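You operate a simulated robot arm through the tools that you are given. There is no shell and no other tool. Be economical: measure what you need, move in short steps, check, and stop when the job is done.

You run a simulated robot arm. Do the job below in one go: nothing can be reset, and whatever is moved stays where it is left.

TASK
Set a gold stud in the cream bow.
Fine: one push on the red knob; put the bow in the purple tray; leave the slide out, the dial set. Where these are worked on the way, their far stop is far enough and under half their travel is too little: steel slide.
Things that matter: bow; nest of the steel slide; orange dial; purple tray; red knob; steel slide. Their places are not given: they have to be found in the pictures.

Only the result counts: the job must be done as asked and must still hold three seconds after the hand-in. Knocking over, shifting, dropping, spilling or breaking anything else fails it.

THE ROBOT
A 7-joint arm with a two-finger parallel gripper, fixed in place. Base frame: the origin is at the foot of the arm, x ahead of it, y to its left, z up; the work surface is at about z = 840. Units: mm, degrees, N and s.
With the tool pointing down near the work surface it reaches from about 300 to 700 mm from the base axis. Its first joint turns from -66.0 to 66.0 degrees. Payload 1.57 kg.
The TCP is the grasp point between the finger pads, 30 mm short of the fingertips. In the tool frame z runs along the fingers and y along their closing line. The gripper opens to 110 mm. The fingers are 24 mm wide and 12 mm thick; the gripper's body (48 by 112 mm) begins 78 mm behind the TCP.
Orientation is that of the tool frame in the base frame, as a unit quaternion [x, y, z, w]. With the fingers straight down and closing along the base's y, the tool's x points along the base's -x, its y along +y and its z along -z.

THE INTERFACE
- The arm moves only by the tool nudge_tool. Its argument "moves" is one flat list of numbers, 7 for each row, row after row: the shift along the base's x, y, z in units of 200 mm (1.0 is 200 mm), then the turn, a rotation vector about the base's x, y, z in units of 180 degrees (1.0 is 180 degrees), then the gripper command, from -1 (shut) to 1 (fully open), values between in proportion. In form: [tx, ty, tz, rx, ry, rz, grip, tx, ty, tz, rx, ry, rz, grip, ...]. A call has 1 to 10 rows; each row is the pose to reach, as a shift and turn from the pose commanded when the call began. A call with a number of a shift or a turn outside -1 to 1 is refused whole. Each row takes 0.2 s and may step no farther than 50 mm and 8.6 degrees from the row before; otherwise, or with a gripper value out of range, the whole call is refused. Where a pose cannot be reached the arm comes as near as it can. A force on the tool above 60 N (or 10 N above the force at the start of the call, whichever is more), or a blocked arm, ends the call early, and 0.2 s more pass. The fingers move at their own pace (about 108 mm/s each) and stop on an object; they squeeze with about 37 N. The grip force told is the motor's: it shows also when the fingers shut on nothing. Time passes only in rows, and 0.2 s behind the last, so rows that repeat a pose let the fingers close. The reply holds the time, the measured pose of the TCP, the force on the tool along the base axes, the opening and the grip force, in the units named above and with some noise, with the torque about the TCP (base axes, N m) and any sound that the robot's microphone picked up.
- Cameras (640 x 400 px; columns grow to the right, rows downward): "scene" is fixed at [158.2, -383.8, 1413.7]; the picture's right is [0.84, -0.54, 0.00], its down [-0.27, -0.42, -0.87] and it looks along [0.47, 0.73, -0.50] (base axes); focal length 336 px, centre (320, 200). "wrist" rides on the gripper at [70, 16, -141] in the tool frame; the picture's right is [-0.23, 0.97, 0.00], its down [-0.86, -0.20, -0.48] and it looks along [-0.47, -0.11, 0.88] (tool axes); focal length 222 px, centre (320, 200).
- get_image(camera): a new picture of that camera. No time passes.
- locate(camera, pixels): for up to 12 pixels [column, row] of the newest picture of that camera ("zoom" is the newest enlarged one), the place [x, y, z] in the base frame of the surface seen there, good to about 2 mm. No time passes.
- inspect(camera, box): a new picture of the part [left, top, right, bottom] of that camera's present view, enlarged. No time passes.
- finish_job(): hands the job in; it is judged then, once.

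Keep the steps short. Do not move on a guess: measure, check each grasp and each placing, and mend mistakes. In all there are 80 turns and 38 pictures (those below and enlarged ones count). Leave the gripper open and the arm clear of the work at the hand-in unless told otherwise, and finish with a single line.

The tools are called after "Request:" as a command line: name --argument value ..., lists and objects as JSON in quotes. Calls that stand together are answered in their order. nudge_tool: Moves the arm, as the interface text tells. Its arguments: {"type":"object","properties":{"moves":{"type":"array","items":{"type":"number"}}},"required":["moves"]} The other tools are called the same way: get_image (camera) takes a picture; locate (camera, pixels) gives the place of the surface under pixels of a picture; inspect (camera, box) takes an enlarged picture of a part of a camera's view; finish_job () hands the job in.

At the start:

```text
t: 0.0
tcp_pos: [422.4, 63.0, 1217.4]
ee_rot: [0.0, 1.0, 0.0, 0.0]
contact_force: [1.2, 0.2, 0.6]
moment: [0.03, 0.04, -0.02]
finger_gap: 109.9
gripper_force: 0.1
```

scene: 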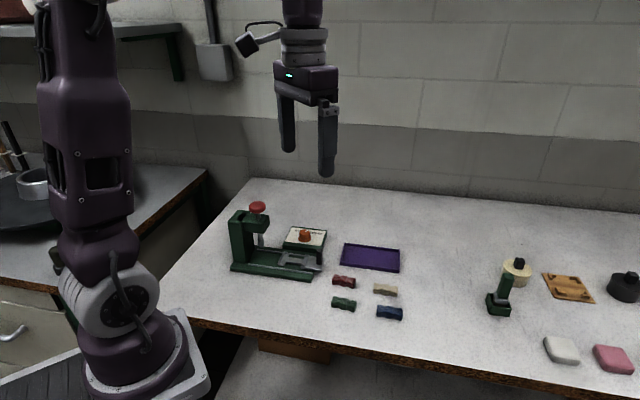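
wrist: 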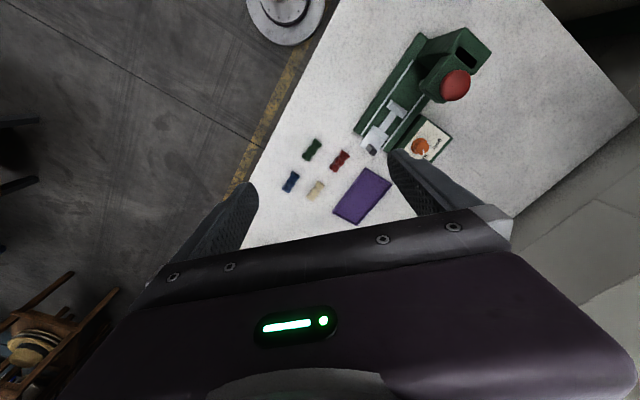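

I see a green press with a red knob, a steel slide, an orange dial on a white plate, four bows and a purple tray. I'll enlarge both views.

Request:
inspect --camera "scene" --box '[220, 190, 420, 330]'

Request:
inspect --camera "wrist" --box '[270, 20, 510, 230]'

```text
2.86 times, centred on (320, 260) of scene
```

zoom: 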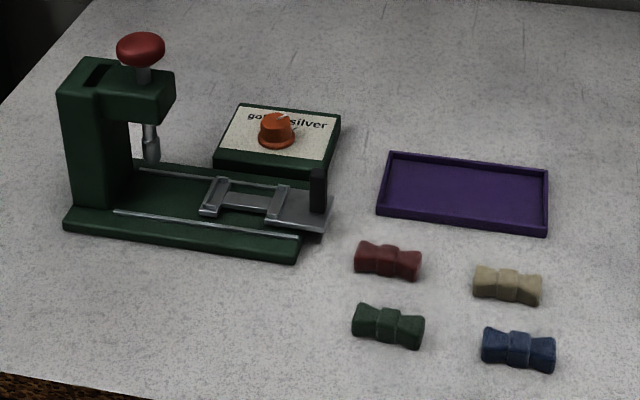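

```text
1.90 times, centred on (390, 125) of wrist
```

zoom: 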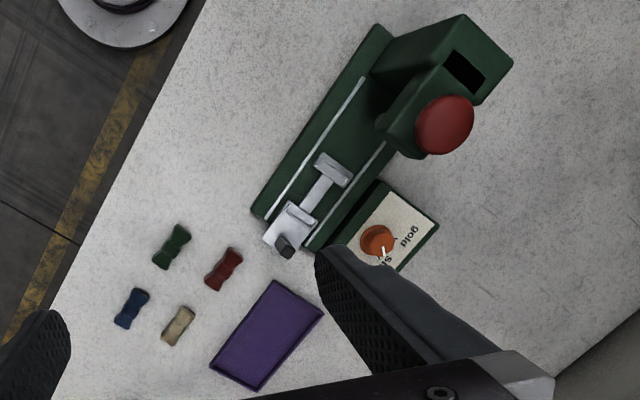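

The zoom shows the slide out, with its handle at the open end. I'll measure the key points in the wrist zoom.

Request:
locate --camera "zoom" --pixels '[[445, 125], [377, 238], [385, 255], [285, 243], [332, 168], [296, 217], [316, 192], [178, 325], [265, 335], [380, 45], [262, 213], [410, 237]]'

Request:
inspect --camera "scene" --box '[275, 215, 335, 275]'

```text
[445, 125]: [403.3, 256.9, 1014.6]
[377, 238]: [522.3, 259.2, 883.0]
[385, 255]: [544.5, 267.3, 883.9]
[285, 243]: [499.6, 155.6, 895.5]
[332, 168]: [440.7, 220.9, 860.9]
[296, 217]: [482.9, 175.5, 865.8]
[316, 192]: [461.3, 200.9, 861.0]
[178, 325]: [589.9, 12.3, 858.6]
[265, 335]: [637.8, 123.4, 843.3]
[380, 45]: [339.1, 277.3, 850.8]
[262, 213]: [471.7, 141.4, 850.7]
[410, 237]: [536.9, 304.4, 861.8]
```

```text
6.67 times, centred on (305, 245) of scene
```

zoom: 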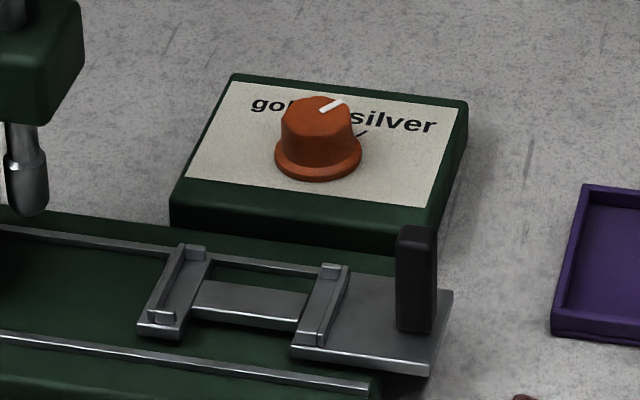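

The nest is two cross plates with corner lips. The bow looks like it lies along the slide. I'll move the wrist camera closer, staying above the knob (top about 1020).

Request:
nudge_tool --moves '[-0.054, 0.138, -0.117, 0, 0, 0, 1, -0.108, 0.276, -0.234, 0, 0, 0, 1, -0.162, 0.414, -0.351, 0, 0, 0, 1, -0.216, 0.552, -0.468, 0, 0, 0, 1, -0.27, 0.69, -0.585, 0, 0, 0, 1]'

Request:
get_image --camera "wrist"

```text
t: 1.2
tcp_pos: [366.4, 200.5, 1098.3]
ee_rot: [0.001, 1.0, 0.0, 0.001]
contact_force: [-0.5, -0.2, 0.0]
moment: [-0.01, 0.0, 0.01]
finger_gap: 110.0
gripper_force: 0.0
```

```text
32 pictures are left
```

wrist: 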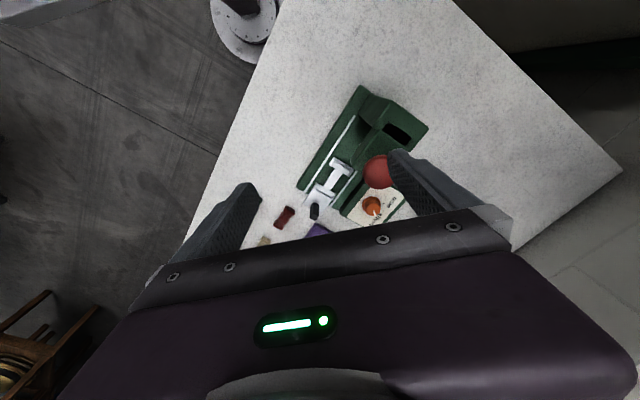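

The nest is near the picture centre at (330,180). I'll enlarge it.

Request:
inspect --camera "wrist" --box '[285, 140, 415, 230]'

```text
4.44 times, centred on (350, 185) of wrist
```

zoom: 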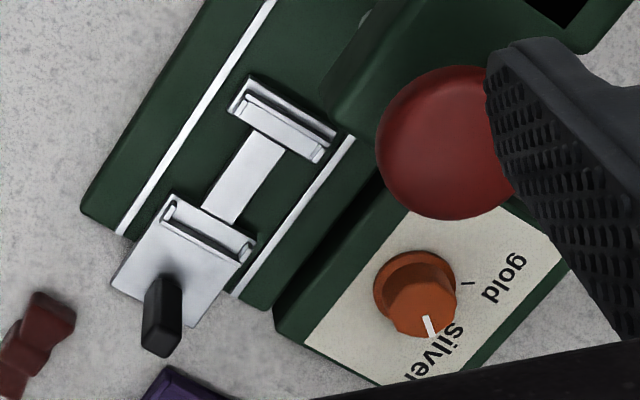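

Request:
locate --camera "zoom" --pixels '[[243, 88], [328, 147], [250, 112], [300, 147], [245, 175], [172, 205], [250, 245], [205, 235], [162, 305], [410, 300], [430, 325], [468, 283]]'

Request:
inspect --camera "scene" --box '[320, 265, 410, 325]'

```text
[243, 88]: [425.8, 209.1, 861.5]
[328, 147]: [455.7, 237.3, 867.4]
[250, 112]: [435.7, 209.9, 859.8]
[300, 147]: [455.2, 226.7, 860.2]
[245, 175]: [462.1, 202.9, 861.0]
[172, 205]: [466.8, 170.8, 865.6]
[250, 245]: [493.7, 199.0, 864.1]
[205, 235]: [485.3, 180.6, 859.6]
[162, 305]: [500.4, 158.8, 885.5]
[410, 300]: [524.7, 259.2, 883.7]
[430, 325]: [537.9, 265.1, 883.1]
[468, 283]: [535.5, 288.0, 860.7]
```

```text
6.67 times, centred on (365, 295) of scene
```

zoom: 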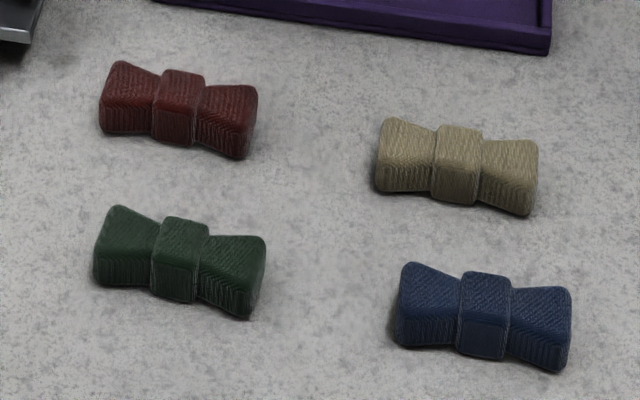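

Request:
locate --camera "zoom" --pixels '[[394, 124], [382, 148], [457, 131], [456, 150], [535, 146], [526, 168], [440, 147], [475, 157], [457, 142], [377, 190], [536, 214], [455, 200]]'

```text
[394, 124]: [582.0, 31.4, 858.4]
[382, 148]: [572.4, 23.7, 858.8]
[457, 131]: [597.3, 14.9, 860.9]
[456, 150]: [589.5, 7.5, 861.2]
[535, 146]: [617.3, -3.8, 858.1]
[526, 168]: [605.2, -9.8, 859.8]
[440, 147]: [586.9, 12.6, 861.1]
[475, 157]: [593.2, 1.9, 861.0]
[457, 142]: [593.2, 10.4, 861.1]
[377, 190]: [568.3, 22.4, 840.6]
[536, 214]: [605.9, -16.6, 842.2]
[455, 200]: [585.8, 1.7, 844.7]
```

The cream bow is centred near (593,10), about 49 mm long, top at z 861, lying along (0.7,-0.7), which matches the slide axis. I need closer detail of the nest.

Request:
inspect --camera "wrist" --box '[304, 152, 364, 212]'

Request:
inspect --camera "scene" --box '[283, 235, 319, 260]'

```text
6.67 times, centred on (334, 182) of wrist
```

zoom: 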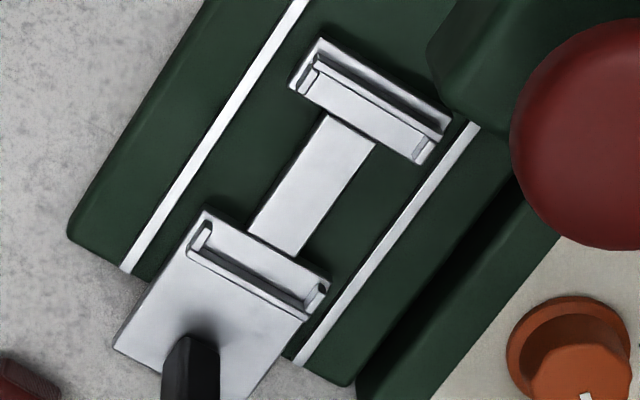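

```text
16.00 times, centred on (301, 248) of scene
```

zoom: 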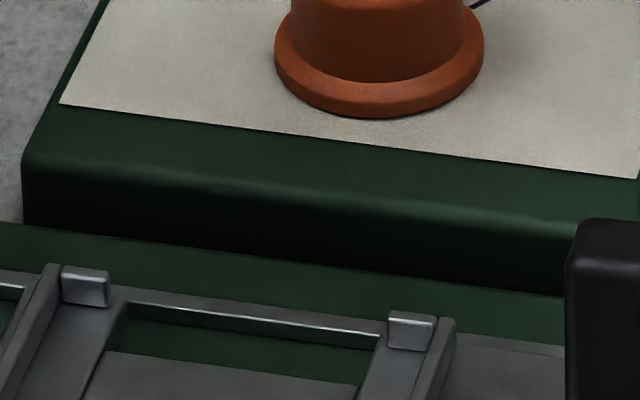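

The cradles have outer end walls and side lips, so the bow sits lengthwise. I'll measure the four lips and the walls using fractional pixels.

Request:
locate --camera "wrist" --pixels '[[332.2, 164.1], [349.7, 174], [316.2, 188.2], [334.1, 197], [343, 165.8], [342.3, 168.2], [323, 196.2], [325.5, 193], [332.9, 180], [335, 181.5], [330.5, 178.8], [319.5, 206]]'

Request:
inspect --camera "wrist" --box '[304, 152, 364, 212]'

```text
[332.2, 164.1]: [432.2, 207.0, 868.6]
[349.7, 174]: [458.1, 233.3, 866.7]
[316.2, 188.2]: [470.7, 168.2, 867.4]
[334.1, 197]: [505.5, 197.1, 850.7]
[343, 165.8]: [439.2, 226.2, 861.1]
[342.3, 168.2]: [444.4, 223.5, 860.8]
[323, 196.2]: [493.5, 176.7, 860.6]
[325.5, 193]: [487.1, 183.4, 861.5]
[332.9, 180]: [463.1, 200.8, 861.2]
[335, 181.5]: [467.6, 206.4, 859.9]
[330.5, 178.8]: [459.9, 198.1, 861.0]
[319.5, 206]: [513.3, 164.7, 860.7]
```

```text
6.67 times, centred on (334, 182) of wrist
```

zoom: 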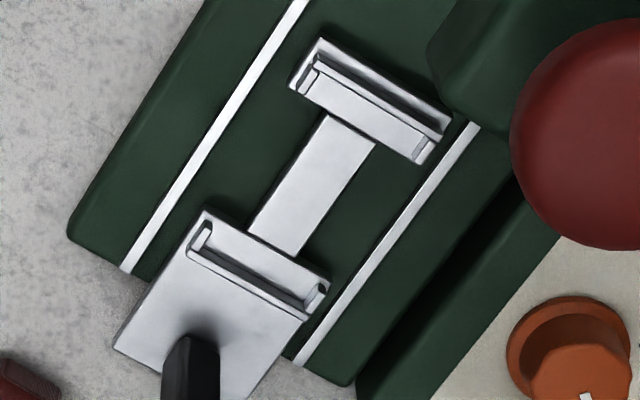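

Request:
locate --camera "zoom" --pixels '[[310, 78], [424, 147], [204, 235], [317, 292], [375, 98], [355, 100], [247, 272], [260, 285], [262, 262], [347, 122], [270, 250], [312, 190]]'

```text
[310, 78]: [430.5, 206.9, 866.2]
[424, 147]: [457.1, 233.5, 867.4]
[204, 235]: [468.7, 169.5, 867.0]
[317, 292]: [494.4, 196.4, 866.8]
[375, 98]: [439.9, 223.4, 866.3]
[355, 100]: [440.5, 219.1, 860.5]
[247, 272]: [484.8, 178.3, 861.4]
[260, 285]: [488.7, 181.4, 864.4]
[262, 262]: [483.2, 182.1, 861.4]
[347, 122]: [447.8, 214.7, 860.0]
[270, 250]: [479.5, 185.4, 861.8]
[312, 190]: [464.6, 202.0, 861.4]
```

Nest centre is about (462.7, 201.6), floor z 861, axis at exactly 45°. Next I'll measure the press head, knob, handle and dial from the scene.

Request:
inspect --camera "scene" --box '[225, 195, 335, 280]'

```text
4.71 times, centred on (280, 238) of scene
```

zoom: 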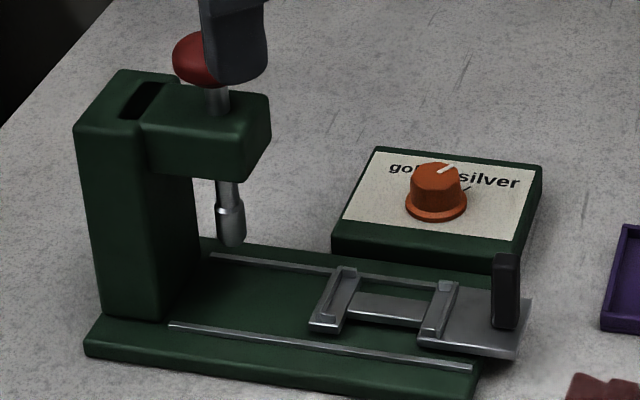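

Request:
locate --camera "zoom" --pixels '[[190, 45], [190, 78], [255, 100], [268, 102], [248, 175], [230, 240], [218, 98], [505, 258], [507, 322], [495, 290], [520, 300], [518, 260]]'

Request:
locate --camera "zoom" --pixels '[[437, 168], [445, 169], [466, 189], [410, 204], [466, 208], [412, 180], [462, 180], [400, 167], [505, 183], [437, 175], [160, 155], [438, 218]]'

```text
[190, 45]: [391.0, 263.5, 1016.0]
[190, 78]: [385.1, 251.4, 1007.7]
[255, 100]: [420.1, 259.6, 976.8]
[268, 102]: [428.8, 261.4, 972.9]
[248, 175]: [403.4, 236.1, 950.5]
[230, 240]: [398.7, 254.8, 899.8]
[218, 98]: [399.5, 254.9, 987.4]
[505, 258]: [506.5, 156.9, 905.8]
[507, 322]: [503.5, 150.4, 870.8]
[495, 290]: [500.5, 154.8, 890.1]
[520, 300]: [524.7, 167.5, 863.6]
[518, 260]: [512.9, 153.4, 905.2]
```

```text
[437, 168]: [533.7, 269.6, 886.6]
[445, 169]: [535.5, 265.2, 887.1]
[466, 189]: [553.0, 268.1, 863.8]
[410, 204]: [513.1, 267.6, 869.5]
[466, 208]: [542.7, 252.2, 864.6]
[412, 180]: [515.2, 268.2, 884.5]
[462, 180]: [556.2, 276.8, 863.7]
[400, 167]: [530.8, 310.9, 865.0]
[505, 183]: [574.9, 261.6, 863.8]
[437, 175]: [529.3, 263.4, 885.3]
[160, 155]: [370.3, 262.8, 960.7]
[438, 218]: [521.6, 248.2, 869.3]
```

The dial's pointer is at silver (about 20°). The silver tick is at about 16° and gold at about 76°, around a centre near (529,261). The head front leaves room. I'll go above the dial with the tool yawed +40°.

Request:
nudge_tool --moves '[0.162, 0.06, -0.1, 0, 0, 0.0444, 0.1, 0.324, 0.12, -0.2, 0, 0, 0.0888, 0.1, 0.486, 0.18, -0.3, 0, 0, 0.1333, 0.1, 0.648, 0.24, -0.4, 0, 0, 0.1777, 0.1, 0.81, 0.3, -0.5, 0, 0, 0.2222, 0.1]'

Request:
inspect --camera "scene" --box '[265, 190, 355, 250]'

Request:
get_image --camera "wrist"

```text
t: 2.4
tcp_pos: [529.8, 261.1, 1002.3]
ee_rot: [-0.343, 0.939, 0.0, 0.0]
contact_force: [-0.3, -0.5, 0.6]
moment: [0.02, -0.04, 0.03]
finger_gap: 60.5
gripper_force: 0.0
```

```text
6.67 times, centred on (310, 220) of scene
```

zoom: 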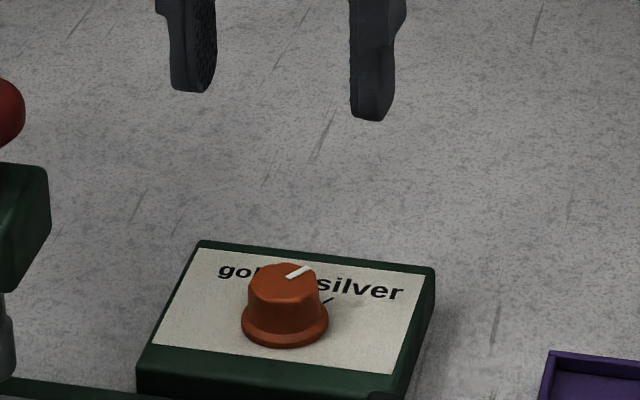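

```text
24 pictures are left
```

wrist: 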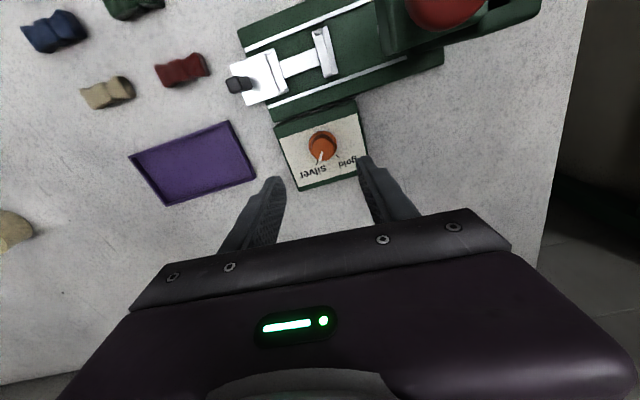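

Request:
inspect --camera "wrist" --box '[270, 110, 370, 180]'

```text
5.71 times, centred on (320, 145) of wrist
```

zoom: 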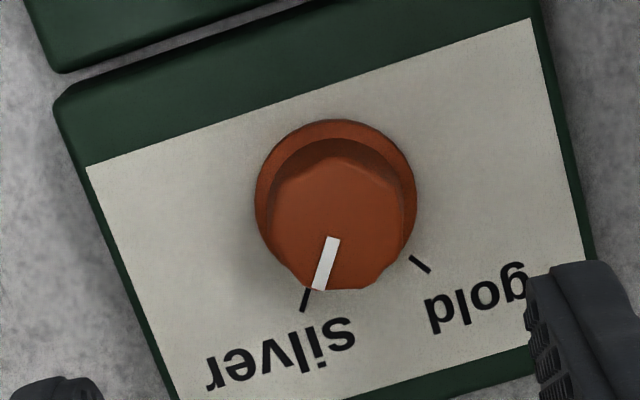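

Request:
locate --camera "zoom" --pixels '[[258, 200], [414, 200], [336, 122], [304, 302], [304, 292], [420, 265], [412, 258], [333, 240], [318, 286], [270, 215], [402, 215], [335, 160]]'

```text
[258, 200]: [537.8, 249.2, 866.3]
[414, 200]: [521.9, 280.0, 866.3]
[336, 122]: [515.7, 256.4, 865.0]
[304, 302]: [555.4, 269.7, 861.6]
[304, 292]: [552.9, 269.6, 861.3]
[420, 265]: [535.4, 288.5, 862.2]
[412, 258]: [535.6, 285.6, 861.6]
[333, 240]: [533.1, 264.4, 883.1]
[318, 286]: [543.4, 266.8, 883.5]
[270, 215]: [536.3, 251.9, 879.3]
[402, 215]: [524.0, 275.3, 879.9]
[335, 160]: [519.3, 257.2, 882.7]
```

Dial centre is (530,264), top 883, pointer at 13° on silver, gold at about 76°. I'll descend and grip.

Request:
nudge_tool --moves '[0.001, 0.015, -0.2, 0, 0, 0, 0.1, 0.001, 0.015, -0.4, 0, 0, 0, 0.1, 0.001, 0.015, -0.5, 0, 0, 0, 0.1, 0.001, 0.015, -0.5, 0, 0, 0, -1, 0.001, 0.015, -0.5, 0, 0, 0, -1]'

```text
t: 3.6
tcp_pos: [529.2, 263.5, 899.2]
ee_rot: [-0.343, 0.939, 0.0, 0.0]
contact_force: [-2.6, 3.9, -2.6]
moment: [0.44, -0.4, 0.01]
finger_gap: 28.2
gripper_force: 38.0
```

Gripped at 28 mm. I'll turn it +63°.

Request:
nudge_tool --moves '[0, 0, 0, 0, 0, 0.0438, -1, 0, 0, 0, 0, 0, 0.0875, -1, 0, 0, 0, 0, 0, 0.1313, -1, 0, 0, 0, 0, 0, 0.175, -1, 0, 0, 0, 0, 0, 0.2188, -1, 0, 0, 0, 0, 0, 0.2625, -1, 0, 0, 0, 0, 0, 0.3063, -1, 0, 0, 0, 0, 0, 0.35, -1]'

```text
t: 5.4
tcp_pos: [531.6, 261.6, 899.7]
ee_rot: [0.783, -0.622, 0.002, 0.0]
contact_force: [17.4, -6.8, -2.8]
moment: [-0.32, -0.5, -0.07]
finger_gap: 27.0
gripper_force: 37.5
```

Turn done. I'll release, rise and look.

Request:
nudge_tool --moves '[0, 0, 0, 0, 0, 0, 0.1, 0, 0, 0, 0, 0, 0, 0.1, 0, 0, 0.2, 0, 0, 0, 0.1, 0, 0, 0.4, 0, 0, 0, 0.1, 0, 0, 0.6, 0, 0, 0, 0.1]'

Request:
get_image --camera "wrist"

```text
t: 6.6
tcp_pos: [529.8, 261.5, 1018.7]
ee_rot: [0.782, -0.623, -0.001, 0.001]
contact_force: [-0.3, 0.1, -0.9]
moment: [-0.01, -0.03, 0.05]
finger_gap: 60.6
gripper_force: 0.0
```

```text
22 pictures are left
```

wrist: 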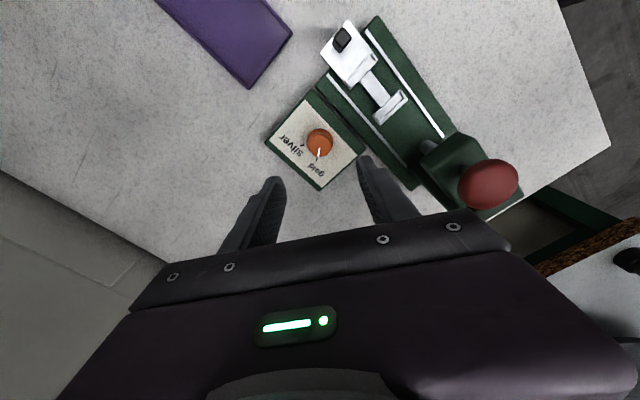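

Request:
inspect --camera "wrist" --box '[270, 105, 370, 175]'

```text
5.71 times, centred on (320, 140) of wrist
```

zoom: 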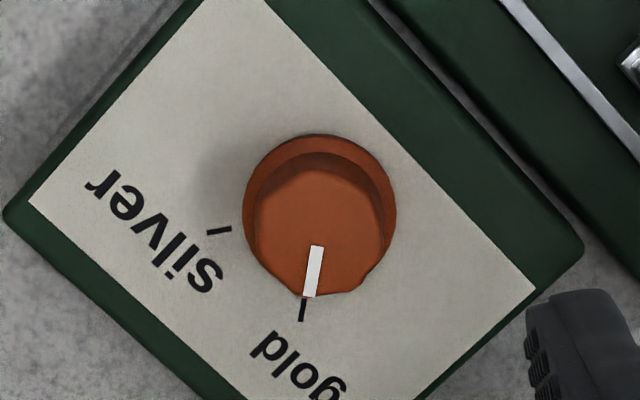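

The pointer is on the gold tick. Now towards the cream bow, turning to yaw 135°.

Request:
nudge_tool --moves '[0.056, -0.18, -0.04, 0, 0, 0.0356, 0.1, 0.112, -0.36, -0.08, 0, 0, 0.0711, 0.1, 0.168, -0.54, -0.12, 0, 0, 0.1067, 0.1, 0.224, -0.72, -0.16, 0, 0, 0.1422, 0.1, 0.28, -0.9, -0.2, 0, 0, 0.1778, 0.1]'

Request:
get_image --camera "wrist"

```text
t: 7.8
tcp_pos: [583.9, 81.6, 978.0]
ee_rot: [0.924, -0.382, 0.0, 0.001]
contact_force: [0.3, -0.5, -0.7]
moment: [0.02, -0.01, -0.02]
finger_gap: 60.1
gripper_force: 0.1
```

```text
20 pictures are left
```

wrist: 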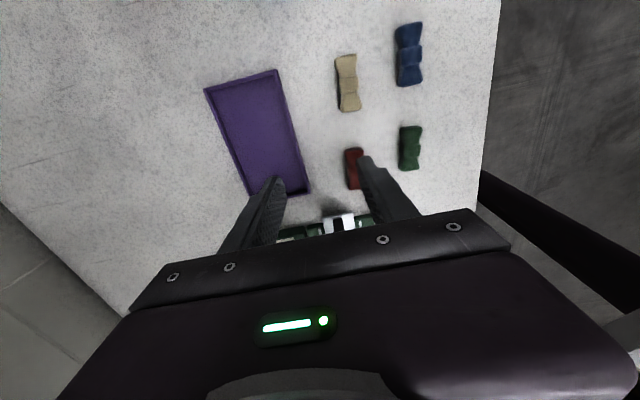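

Reachable. I'll refine the bow's place from this view (cream bow at about 348,82).

Request:
inspect --camera "wrist" --box '[310, 45, 390, 125]'

```text
5.00 times, centred on (350, 85) of wrist
```

zoom: 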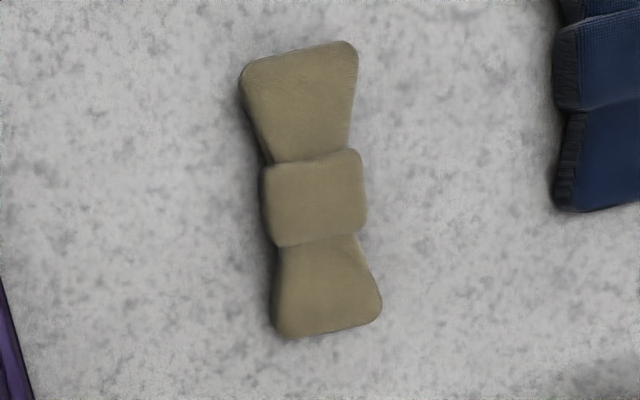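

Request:
locate --camera "zoom" --pixels '[[245, 72], [352, 46], [298, 54], [328, 328], [282, 332], [376, 312], [270, 205], [362, 190], [316, 198], [300, 75], [325, 305], [342, 160]]'

```text
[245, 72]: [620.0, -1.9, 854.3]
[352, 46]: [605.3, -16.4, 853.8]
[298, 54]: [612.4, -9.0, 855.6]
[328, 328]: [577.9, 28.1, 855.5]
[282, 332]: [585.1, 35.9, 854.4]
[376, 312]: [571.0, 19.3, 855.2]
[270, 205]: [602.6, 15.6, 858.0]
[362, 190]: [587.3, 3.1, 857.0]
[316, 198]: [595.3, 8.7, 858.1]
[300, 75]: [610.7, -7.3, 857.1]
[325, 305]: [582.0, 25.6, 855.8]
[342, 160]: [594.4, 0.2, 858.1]
```

Cream bow centre (595.3, 9.2), width about 20, axis about -46°. I'll narrow the opening to about 42 mm, go over, descend and grip.

Request:
nudge_tool --moves '[0.028, -0.181, 0, 0, 0, -0.003, -0.24, 0.057, -0.361, 0, 0, 0, -0.0056, -0.24, 0.057, -0.361, -0.2, 0, 0, -0.0056, -0.24, 0.057, -0.361, -0.4, 0, 0, -0.0056, -0.24, 0.057, -0.361, -0.515, 0, 0, -0.0056, -0.24, 0.057, -0.361, -0.515, 0, 0, -0.0056, -1, 0.057, -0.361, -0.515, 0, 0, -0.0056, -1]'

```text
t: 9.4
tcp_pos: [596.2, 10.4, 877.8]
ee_rot: [0.92, -0.391, 0.0, 0.0]
contact_force: [-0.7, -1.5, 4.0]
moment: [0.06, 0.07, 0.05]
finger_gap: 25.3
gripper_force: 36.6
```

Gripped at 25.3 mm. Lifting and checking.

Request:
nudge_tool --moves '[0, 0, 0.15, 0, 0, 0, -1, 0, 0, 0.35, 0, 0, 0, -1, 0, 0, 0.55, 0, 0, 0, -1]'

Request:
inspect --camera "scene" --box '[320, 200, 440, 320]'

```text
t: 10.2
tcp_pos: [597.1, 8.2, 987.0]
ee_rot: [0.921, -0.391, 0.0, 0.0]
contact_force: [0.2, 0.3, 0.1]
moment: [-0.03, 0.0, 0.03]
finger_gap: 0.0
gripper_force: 21.4
```

```text
3.33 times, centred on (380, 260) of scene
```

zoom: 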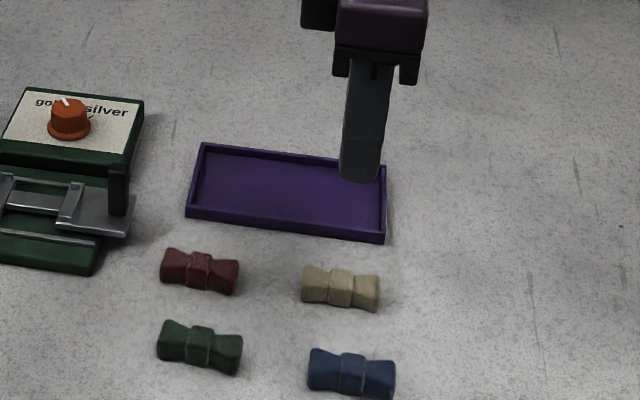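

The bow slipped out and the fingers are now shut on nothing. I'll re-measure the bow before a deeper grasp.

Request:
inspect --camera "scene" --box '[365, 270, 413, 302]'

Request:
get_image --camera "wrist"

```text
12.50 times, centred on (389, 286) of scene
```

zoom: 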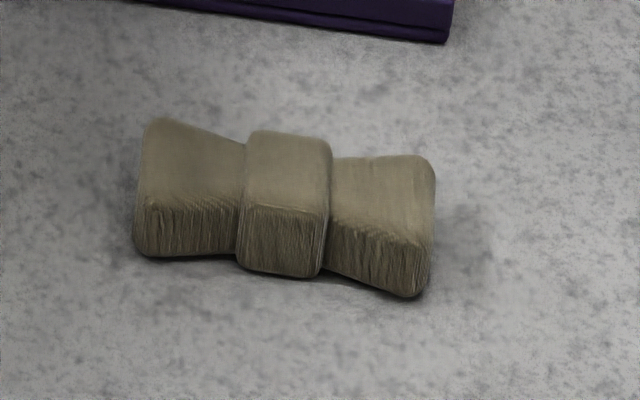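

```text
16 pictures are left
```

wrist: 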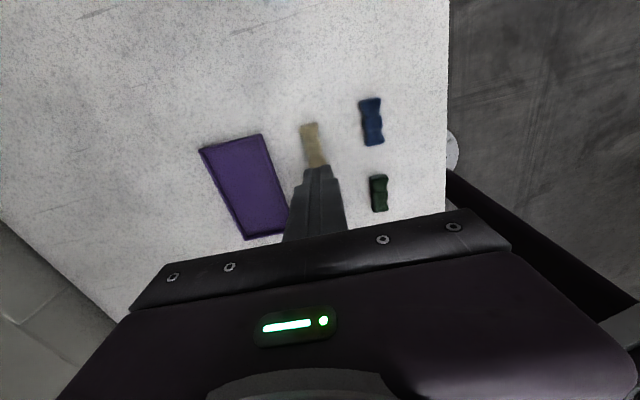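

Request:
locate --camera "zoom" --pixels '[[160, 128], [148, 190], [425, 165], [405, 235], [262, 140], [320, 148], [255, 200], [318, 208], [140, 250], [415, 292], [240, 262], [318, 274]]'

```text
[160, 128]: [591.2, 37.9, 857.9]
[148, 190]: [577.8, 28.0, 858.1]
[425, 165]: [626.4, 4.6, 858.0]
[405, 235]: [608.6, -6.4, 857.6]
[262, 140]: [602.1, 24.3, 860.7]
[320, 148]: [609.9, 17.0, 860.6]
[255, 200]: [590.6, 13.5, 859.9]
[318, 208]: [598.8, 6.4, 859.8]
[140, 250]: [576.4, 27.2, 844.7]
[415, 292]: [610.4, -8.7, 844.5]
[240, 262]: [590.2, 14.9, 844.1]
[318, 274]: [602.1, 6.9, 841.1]
```

The bow shifted to about (600.5, 15.5). Averaged readings put the TCP at (596.6,10.3,986). I'll grasp again about 6 mm deeper.

Request:
nudge_tool --moves '[0.02, 0.0265, 0, 0, 0, 0, -0.1, 0.02, 0.0265, -0.2, 0, 0, 0, -0.1, 0.02, 0.0265, -0.4, 0, 0, 0, -0.1, 0.02, 0.0265, -0.54, 0, 0, 0, -0.1, 0.02, 0.0265, -0.573, 0, 0, 0, -0.1, 0.02, 0.0265, -0.573, 0, 0, 0, -1, 0.02, 0.0265, -0.573, 0, 0, 0, -1, 0.02, 0.0265, -0.573, 0, 0, 0, -1]'

```text
t: 12.0
tcp_pos: [601.5, 14.9, 872.0]
ee_rot: [0.92, -0.391, 0.001, 0.0]
contact_force: [-0.4, -0.3, -0.9]
moment: [0.0, -0.02, 0.0]
finger_gap: 25.6
gripper_force: 37.0
```

Held at 25.6 mm. I'll lift slowly 12 mm and read the gap.

Request:
nudge_tool --moves '[0, 0, 0.02, 0, 0, 0, -1, 0, 0, 0.04, 0, 0, 0, -1, 0, 0, 0.06, 0, 0, 0, -1]'

```text
t: 12.8
tcp_pos: [601.8, 15.6, 884.8]
ee_rot: [0.921, -0.391, 0.0, 0.0]
contact_force: [-0.5, 0.0, 0.8]
moment: [0.0, 0.0, -0.01]
finger_gap: 25.2
gripper_force: 36.5
```

Request:
nudge_tool --moves '[0, 0, 0.06, 0, 0, 0, -1, 0, 0, 0.12, 0, 0, 0, -1, 0, 0, 0.2, 0, 0, 0, -1, 0, 0, 0.28, 0, 0, 0, -1]'

Request:
inspect --camera "scene" --box '[350, 220, 430, 280]'

```text
t: 13.8
tcp_pos: [600.8, 15.5, 940.6]
ee_rot: [0.921, -0.391, 0.0, -0.001]
contact_force: [0.0, -0.2, 0.4]
moment: [0.01, -0.03, 0.02]
finger_gap: 25.6
gripper_force: 37.2
```

```text
6.67 times, centred on (390, 250) of scene
```

zoom: 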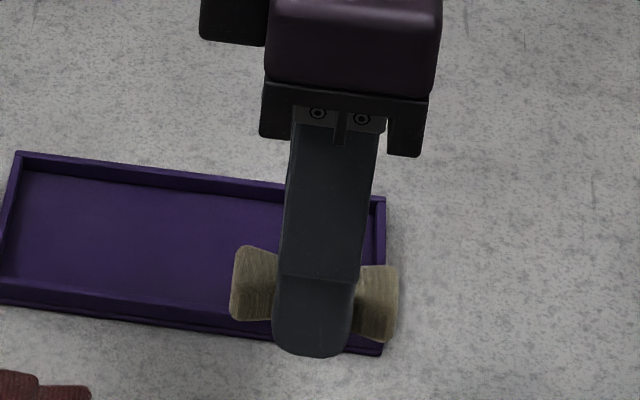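

The bow is held level. I'll measure its ends relative to the TCP.

Request:
locate --camera "zoom" --pixels '[[242, 252], [238, 282], [235, 315], [393, 272], [386, 305], [384, 336], [260, 256], [370, 300]]'

```text
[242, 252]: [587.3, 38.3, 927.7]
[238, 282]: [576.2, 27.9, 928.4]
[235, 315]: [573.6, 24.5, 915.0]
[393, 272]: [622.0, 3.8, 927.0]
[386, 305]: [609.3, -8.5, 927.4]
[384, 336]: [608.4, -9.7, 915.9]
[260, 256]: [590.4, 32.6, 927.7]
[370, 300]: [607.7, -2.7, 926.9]
```

Bow centred within about 1 mm of the TCP. Moving over the nest at z 960.

Request:
nudge_tool --moves '[0, 0, 0.1, 0, 0, 0, -1, -0.137, 0.186, 0.1, 0, 0, 0.002, -1, -0.274, 0.371, 0.1, 0, 0, 0.004, -1, -0.411, 0.557, 0.1, 0, 0, 0.0056, -1, -0.548, 0.742, 0.1, 0, 0, 0.0056, -1, -0.6845, 0.928, 0.1, 0, 0, 0.0056, -1, -0.6845, 0.928, 0.1, 0, 0, 0.0056, -1]'

Request:
nudge_tool --moves '[0, 0, -0.1, 0, 0, 0, -1, 0, 0, -0.2, 0, 0, 0, -1, 0, 0, -0.26, 0, 0, 0, -1, 0, 0, -0.26, 0, 0, 0, -1]'

Request:
inspect --camera "scene" --box '[265, 215, 335, 275]'

```text
t: 15.4
tcp_pos: [464.5, 201.7, 959.9]
ee_rot: [0.924, -0.382, 0.0, 0.0]
contact_force: [-0.6, -0.2, -0.3]
moment: [0.0, -0.03, 0.01]
finger_gap: 25.6
gripper_force: 36.5
```

```text
t: 16.4
tcp_pos: [465.2, 200.4, 907.3]
ee_rot: [0.924, -0.382, 0.0, 0.0]
contact_force: [0.6, -0.1, -0.2]
moment: [0.0, -0.02, 0.01]
finger_gap: 25.5
gripper_force: 36.7
```

```text
6.67 times, centred on (300, 245) of scene
```

zoom: 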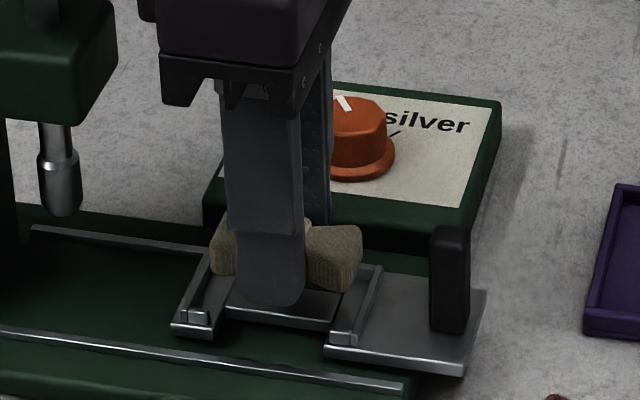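

Request:
locate --camera "zoom" --pixels '[[214, 235], [213, 268], [360, 232], [353, 285], [320, 228], [312, 280], [205, 275], [203, 315], [375, 270], [343, 337], [360, 325], [200, 310]]'

```text
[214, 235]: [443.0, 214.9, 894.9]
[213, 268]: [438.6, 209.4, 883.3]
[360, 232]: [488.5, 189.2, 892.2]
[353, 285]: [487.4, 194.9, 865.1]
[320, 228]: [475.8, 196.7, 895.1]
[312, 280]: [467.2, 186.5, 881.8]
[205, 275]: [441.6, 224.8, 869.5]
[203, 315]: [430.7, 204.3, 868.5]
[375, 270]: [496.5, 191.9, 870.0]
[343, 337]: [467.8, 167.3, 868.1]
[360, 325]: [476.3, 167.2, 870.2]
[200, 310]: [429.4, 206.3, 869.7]
```

The bow sits within 1 mm of the nest centre both ways. Lowering gently.

Request:
nudge_tool --moves '[-0.002, 0.002, -0.03, 0, 0, 0, -1, -0.002, 0.002, -0.055, 0, 0, 0, -1, -0.002, 0.002, -0.07, 0, 0, 0, -1]'

```text
t: 17.2
tcp_pos: [464.0, 201.6, 892.5]
ee_rot: [0.924, -0.382, 0.0, 0.0]
contact_force: [-1.0, -0.6, 2.2]
moment: [0.02, 0.0, 0.03]
finger_gap: 25.3
gripper_force: 37.2
```

Request:
nudge_tool --moves '[0, 0, -0.004, 0, 0, 0, -1, 0, 0, -0.004, 0, 0, 0, -0.35, 0, 0, -0.004, 0, 0, 0, -0.35, 0, 0, 0.1, 0, 0, 0, -0.35, 0, 0, 0.3, 0, 0, 0, -0.35, 0, 0, 0.5, 0, 0, 0, -0.35]'

Request:
inspect --camera "scene" --box '[265, 215, 335, 275]'

```text
t: 18.6
tcp_pos: [463.4, 202.4, 993.5]
ee_rot: [0.924, -0.383, -0.001, 0.0]
contact_force: [-0.4, 0.3, 2.0]
moment: [0.05, -0.01, 0.03]
finger_gap: 35.6
gripper_force: 0.1
```

```text
6.67 times, centred on (300, 245) of scene
```

zoom: 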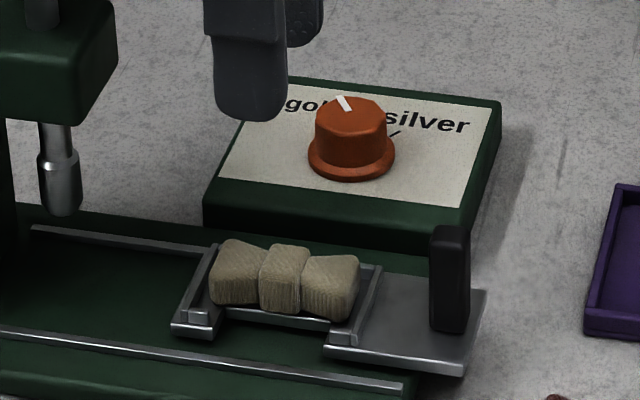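

The bow sits in the nest. Now I'll measure the handle (zoom around 449,280).

Request:
locate --camera "zoom" --pixels '[[450, 230], [435, 232], [464, 232], [436, 260], [462, 262], [440, 320], [460, 328], [449, 238], [285, 255], [235, 255], [335, 265]]'

```text
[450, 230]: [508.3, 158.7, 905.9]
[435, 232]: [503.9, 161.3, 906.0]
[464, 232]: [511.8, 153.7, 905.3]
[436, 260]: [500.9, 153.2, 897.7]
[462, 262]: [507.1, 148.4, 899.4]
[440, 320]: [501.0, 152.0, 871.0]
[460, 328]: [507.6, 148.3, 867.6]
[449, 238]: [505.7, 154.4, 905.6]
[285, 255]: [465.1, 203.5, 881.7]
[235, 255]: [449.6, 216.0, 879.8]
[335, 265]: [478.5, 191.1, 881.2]
```

Handle centre is about (506.6,156.3), z 865 to 906. I'll go over it, descend to TCP z 905 and grip it.

Request:
nudge_tool --moves '[0.108, -0.113, 0, 0, 0, 0, -0.1, 0.2165, -0.2265, 0, 0, 0, 0, -0.1, 0.2165, -0.2265, -0.2, 0, 0, 0, -0.1, 0.2165, -0.2265, -0.36, 0, 0, 0, -0.1, 0.2165, -0.2265, -0.444, 0, 0, 0, -0.1, 0.2165, -0.2265, -0.444, 0, 0, 0, -1, 0.2165, -0.2265, -0.444, 0, 0, 0, -1]'

```text
t: 20.2
tcp_pos: [507.6, 156.9, 903.4]
ee_rot: [0.924, -0.382, -0.001, 0.0]
contact_force: [0.2, 0.8, -4.5]
moment: [-0.55, -0.71, -0.01]
finger_gap: 13.6
gripper_force: 30.3
```

Handle gripped (13.6 mm). I'll push the slide in 60 mm.

Request:
nudge_tool --moves '[-0.0354, 0.0354, 0, 0, 0, 0, -1, -0.0707, 0.0707, 0, 0, 0, 0, -1, -0.1061, 0.1061, 0, 0, 0, 0, -1, -0.1414, 0.1414, 0, 0, 0, 0, -1, -0.1768, 0.1768, 0, 0, 0, 0, -1, -0.2121, 0.2121, 0, 0, 0, 0, -1]'

```text
t: 21.6
tcp_pos: [465.5, 199.0, 903.9]
ee_rot: [0.924, -0.382, -0.001, 0.0]
contact_force: [3.5, 2.9, -19.2]
moment: [0.24, -0.1, 0.02]
finger_gap: 14.1
gripper_force: 30.6
```

Moving freely. I'll continue in small steps until the stop.

Request:
nudge_tool --moves '[-0.0283, 0.0283, 0, 0, 0, 0, -1, -0.0566, 0.0566, 0, 0, 0, 0, -1, -0.0778, 0.0778, 0, 0, 0, 0, -1, -0.0919, 0.0919, 0, 0, 0, 0, -1, -0.106, 0.106, 0, 0, 0, 0, -1]'

Request:
inspect --camera "scene" --box '[225, 195, 335, 280]'

```text
t: 22.9
tcp_pos: [448.5, 216.1, 904.5]
ee_rot: [0.922, -0.387, 0.004, 0.001]
contact_force: [15.4, -8.6, -5.8]
moment: [0.98, 0.9, 0.55]
finger_gap: 13.7
gripper_force: 30.2
stopped in row 5: the force on the tool passed its limit at 63 N (the readings are from after the stop); the commanded pose is now the measured one
```

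```text
4.71 times, centred on (280, 238) of scene
```

zoom: 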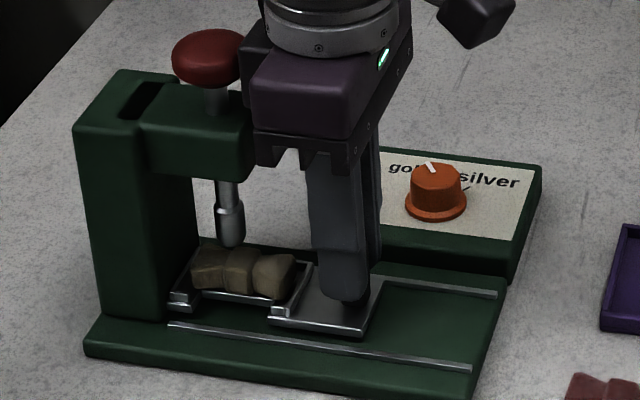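

The slide is at its stop (84 mm travel), with the bow under the plunger. I'll release, back off outwards and rise.

Request:
nudge_tool --moves '[0, 0, 0, 0, 0, 0, -0.3, 0, 0, 0, 0, 0, 0, -0.3, 0.07, -0.07, 0, 0, 0, 0, -0.3, 0.14, -0.14, 0, 0, 0, 0, -0.3, 0.21, -0.21, 0.15, 0, 0, 0, -0.3, 0.21, -0.21, 0.35, 0, 0, 0, -0.3, 0.21, -0.21, 0.55, 0, 0, 0, -1, 0.21, -0.21, 0.75, 0, 0, 0, -1, 0.21, -0.21, 0.92, 0, 0, 0, -1]'

Request:
inspect --camera "scene" --box '[225, 185, 335, 280]'

```text
t: 24.9
tcp_pos: [488.0, 174.9, 1091.4]
ee_rot: [0.922, -0.387, 0.003, 0.0]
contact_force: [-0.3, 0.0, 1.0]
moment: [0.0, -0.01, 0.01]
finger_gap: 0.2
gripper_force: 21.8
```

```text
4.21 times, centred on (280, 232) of scene
```

zoom: 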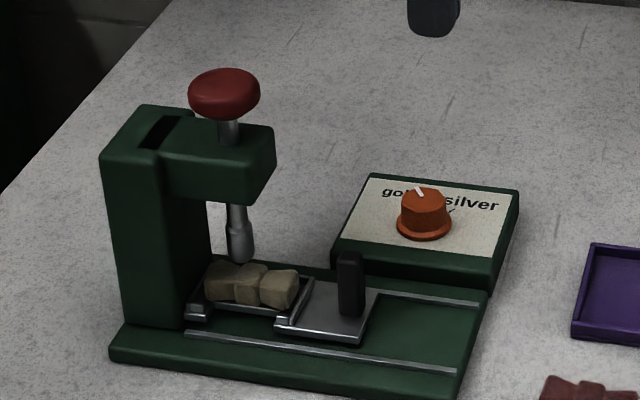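

The slide stayed in. I'll measure knob, plunger tip and bow band.

Request:
locate --camera "zoom" --pixels '[[192, 92], [257, 92], [224, 72], [224, 85], [224, 110], [240, 255], [250, 275], [222, 275], [282, 285], [240, 240], [350, 258]]'

```text
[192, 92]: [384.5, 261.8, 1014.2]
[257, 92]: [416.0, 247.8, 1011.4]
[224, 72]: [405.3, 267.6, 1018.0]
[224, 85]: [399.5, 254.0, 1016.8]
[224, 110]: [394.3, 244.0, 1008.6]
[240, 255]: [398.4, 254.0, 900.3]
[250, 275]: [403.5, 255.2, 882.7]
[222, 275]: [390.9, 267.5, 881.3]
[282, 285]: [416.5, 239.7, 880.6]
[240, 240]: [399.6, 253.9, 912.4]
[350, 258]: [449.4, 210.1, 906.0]
```

Knob centre is about (402,258.5), top about 1019. I'll move the closed fingers above it (tips about 1035).

Request:
nudge_tool --moves '[-0.145, 0.14, 0, 0, 0, 0, -1, -0.29, 0.28, 0, 0, 0, 0, -1, -0.435, 0.42, -0.06, 0, 0, 0, -1, -0.435, 0.42, -0.125, 0, 0, 0, -1]'

Request:
inspect --camera "scene" --box '[225, 165, 335, 270]'

```text
t: 25.9
tcp_pos: [401.1, 260.7, 1064.2]
ee_rot: [0.922, -0.386, 0.005, 0.001]
contact_force: [-0.4, -0.3, -1.4]
moment: [0.0, -0.01, 0.01]
finger_gap: 0.0
gripper_force: 21.6
```

```text
3.81 times, centred on (280, 218) of scene
```

zoom: 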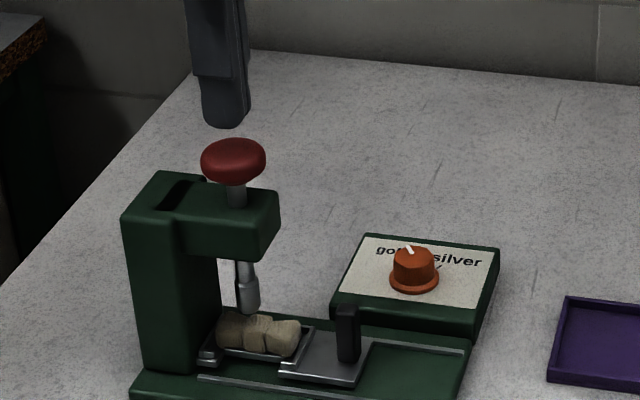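

Request:
locate --camera "zoom" --pixels '[[222, 120], [206, 112], [246, 115], [202, 158], [265, 158], [233, 140], [233, 150], [236, 200]]'

```text
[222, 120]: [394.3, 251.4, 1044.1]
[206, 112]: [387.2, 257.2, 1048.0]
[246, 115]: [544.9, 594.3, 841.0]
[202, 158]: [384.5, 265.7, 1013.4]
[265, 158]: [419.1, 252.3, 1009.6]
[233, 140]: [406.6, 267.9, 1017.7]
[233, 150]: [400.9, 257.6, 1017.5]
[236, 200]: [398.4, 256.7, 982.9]
```

Aligned within a few mm. Pressing straight down in small rows.

Request:
nudge_tool --moves '[0.008, -0.006, -0.05, 0, 0, 0, -1, 0.008, -0.006, -0.08, 0, 0, 0, -1, 0.008, -0.006, -0.1, 0, 0, 0, -1, 0.008, -0.006, -0.12, 0, 0, 0, -1, 0.008, -0.006, -0.14, 0, 0, 0, -1, 0.008, -0.006, -0.16, 0, 0, 0, -1, 0.008, -0.006, -0.18, 0, 0, 0, -1, 0.008, -0.006, -0.2, 0, 0, 0, -1]'

```text
t: 27.5
tcp_pos: [404.8, 257.8, 1033.7]
ee_rot: [0.922, -0.387, 0.007, -0.002]
contact_force: [-8.8, -7.2, 24.3]
moment: [-0.07, 0.45, 0.12]
finger_gap: 0.1
gripper_force: 21.0
heard: click
stopped in row 7: the force on the tool passed its limit at 72 N (the readings are from after the stop); the commanded pose is now the measured one
```

A click was heard and the force limit stopped the push at the bottom. I'll rise straight up and look.

Request:
nudge_tool --moves '[0, 0, 0.1, 0, 0, 0, -1, 0, 0, 0.25, 0, 0, 0, -1, 0, 0, 0.4, 0, 0, 0, -1, 0.15, -0.15, 0.4, 0, 0, 0, -1, 0.3, -0.3, 0.4, 0, 0, 0, -1, 0.45, -0.45, 0.4, 0, 0, 0, -1]'

Request:
inspect --camera "scene" --box '[235, 190, 325, 275]'

```text
t: 28.9
tcp_pos: [494.9, 168.5, 1113.0]
ee_rot: [0.922, -0.386, 0.006, -0.001]
contact_force: [0.8, -0.3, -1.2]
moment: [0.02, 0.02, 0.04]
finger_gap: 0.1
gripper_force: 21.6
```

```text
4.71 times, centred on (280, 232) of scene
```

zoom: 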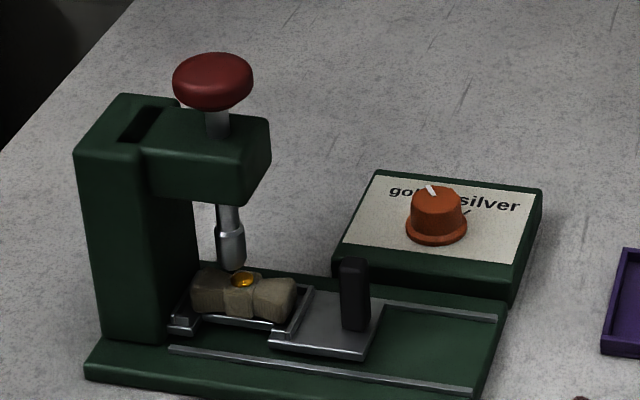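

The gold stud is set in the cream band and the knob is back up. Now I'll return to the handle, entering from the outside with the fingers open.

Request:
nudge_tool --moves '[-0.041, 0.045, -0.15, 0, 0, 0, -0.2, -0.0825, 0.09, -0.35, 0, 0, 0, -0.2, -0.0825, 0.09, -0.55, 0, 0, 0, -0.2, -0.0825, 0.09, -0.75, 0, 0, 0, -0.2, -0.0825, 0.09, -0.9, 0, 0, 0, -0.2]'

```text
t: 30.1
tcp_pos: [478.5, 185.4, 933.2]
ee_rot: [0.922, -0.387, 0.007, -0.002]
contact_force: [-0.3, -0.2, -0.4]
moment: [-0.06, 0.04, -0.02]
finger_gap: 44.3
gripper_force: 0.0
```

Request:
nudge_tool --moves '[0, 0, -0.14, 0, 0, 0, -0.2, -0.05, 0.05, -0.14, 0, 0, 0, -0.2, -0.1, 0.1, -0.14, 0, 0, 0, -0.2, -0.15, 0.15, -0.14, 0, 0, 0, -0.2, -0.15, 0.15, -0.14, 0, 0, 0, -1, -0.15, 0.15, -0.14, 0, 0, 0, -1]'

```text
t: 31.5
tcp_pos: [448.9, 214.4, 906.8]
ee_rot: [0.922, -0.387, 0.007, -0.001]
contact_force: [13.1, -16.5, 3.6]
moment: [0.33, 1.57, 0.3]
finger_gap: 13.8
gripper_force: 30.4
```

Handle gripped. Pulling the slide outwards.

Request:
nudge_tool --moves '[0.0354, -0.0354, 0, 0, 0, 0, -1, 0.0707, -0.0707, 0, 0, 0, 0, -1, 0.1061, -0.1061, 0, 0, 0, 0, -1, 0.1414, -0.1414, 0, 0, 0, 0, -1, 0.1768, -0.1768, 0, 0, 0, 0, -1, 0.2121, -0.2121, 0, 0, 0, 0, -1, 0.2475, -0.2475, 0, 0, 0, 0, -1, 0.27, -0.27, 0, 0, 0, 0, -1, 0.285, -0.285, 0, 0, 0, 0, -1, 0.3, -0.3, 0, 0, 0, 0, -1]'

```text
t: 33.7
tcp_pos: [508.6, 157.7, 906.3]
ee_rot: [0.922, -0.386, 0.005, -0.002]
contact_force: [-11.4, -0.3, -14.7]
moment: [-0.76, 0.52, 0.31]
finger_gap: 13.5
gripper_force: 29.6
```

Slide is back at its out position. Release and rise.

Request:
nudge_tool --moves '[0, 0, 0, 0, 0, 0, -0.2, 0, 0, 0, 0, 0, 0, -0.2, 0, 0, 0.15, 0, 0, 0, -0.2, 0, 0, 0.35, 0, 0, 0, -0.2, 0, 0, 0.5, 0, 0, 0, -0.2]'

Request:
inspect --camera "scene" --box '[265, 215, 335, 275]'

```text
t: 34.9
tcp_pos: [508.3, 155.2, 1006.4]
ee_rot: [0.922, -0.387, 0.006, -0.002]
contact_force: [-0.1, 0.1, -0.1]
moment: [0.01, 0.01, -0.01]
finger_gap: 44.1
gripper_force: 0.1
```

```text
6.67 times, centred on (300, 245) of scene
```

zoom: 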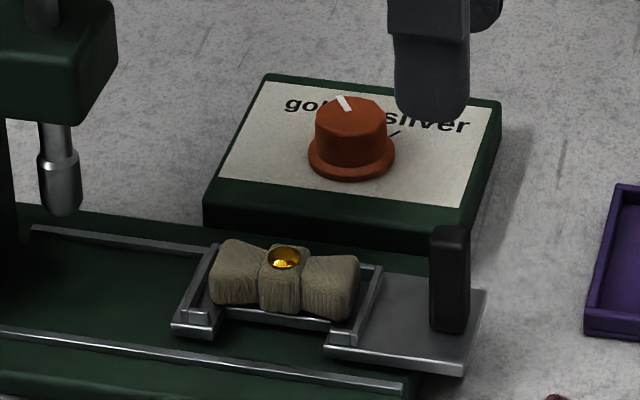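

All good: stud in, slide out, dial on gold. Now I'll grasp the bow again in the nest.

Request:
nudge_tool --moves '[-0.112, 0.115, 0, 0, 0, 0.0015, -0.28, -0.224, 0.2305, 0, 0, 0, 0.003, -0.28, -0.224, 0.2305, -0.2, 0, 0, 0.003, -0.28, -0.224, 0.2305, -0.4, 0, 0, 0.003, -0.28, -0.224, 0.2305, -0.53, 0, 0, 0.003, -0.28, -0.224, 0.2305, -0.577, 0, 0, 0.003, -0.28]'

Request:
nudge_tool --moves '[0, 0, 0, 0, 0, 0, -1, 0, 0, 0, 0, 0, 0, -1, 0, 0, 0, 0, 0, 0, -1]'

```text
t: 36.3
tcp_pos: [463.4, 203.8, 888.7]
ee_rot: [0.925, -0.381, 0.007, -0.002]
contact_force: [-0.6, -0.5, 1.0]
moment: [0.0, -0.01, -0.01]
finger_gap: 39.6
gripper_force: 0.1
```

```text
t: 37.1
tcp_pos: [463.5, 203.8, 889.2]
ee_rot: [0.924, -0.383, 0.007, -0.002]
contact_force: [0.4, 0.2, -0.3]
moment: [0.0, 0.04, 0.0]
finger_gap: 25.3
gripper_force: 36.8
```

Held at 25.3 mm. Lifting slowly.

Request:
nudge_tool --moves '[0, 0, 0.03, 0, 0, 0, -1, 0, 0, 0.07, 0, 0, 0, -1, 0, 0, 0.14, 0, 0, 0, -1, 0, 0, 0.24, 0, 0, 0, -1, 0, 0, 0.35, 0, 0, 0, -1]'

Request:
get_image --camera "scene"

```text
t: 38.3
tcp_pos: [464.0, 203.7, 960.3]
ee_rot: [0.924, -0.382, 0.006, -0.001]
contact_force: [0.7, 0.4, 0.3]
moment: [0.03, -0.01, 0.0]
finger_gap: 25.2
gripper_force: 37.1
```

```text
7 pictures are left
```

scene: 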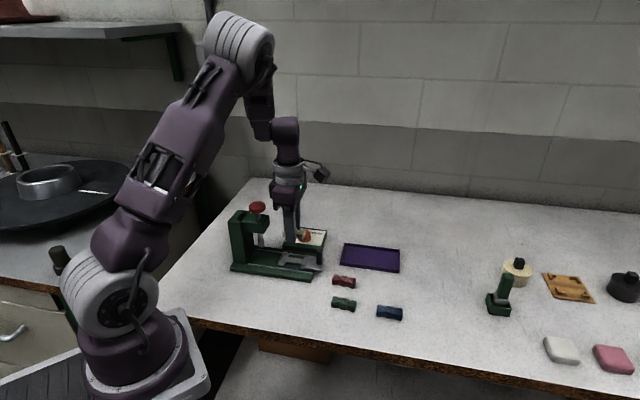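

Bow held. I'll measure the tray's corners and floor.

Request:
locate --camera "scene" --pixels '[[345, 246], [398, 252], [342, 263], [397, 269], [370, 257], [360, 255], [380, 260]]'

```text
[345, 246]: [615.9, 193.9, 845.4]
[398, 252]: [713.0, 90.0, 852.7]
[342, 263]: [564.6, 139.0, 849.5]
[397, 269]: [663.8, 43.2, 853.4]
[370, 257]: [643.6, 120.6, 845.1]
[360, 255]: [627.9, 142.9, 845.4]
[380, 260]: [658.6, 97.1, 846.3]
```

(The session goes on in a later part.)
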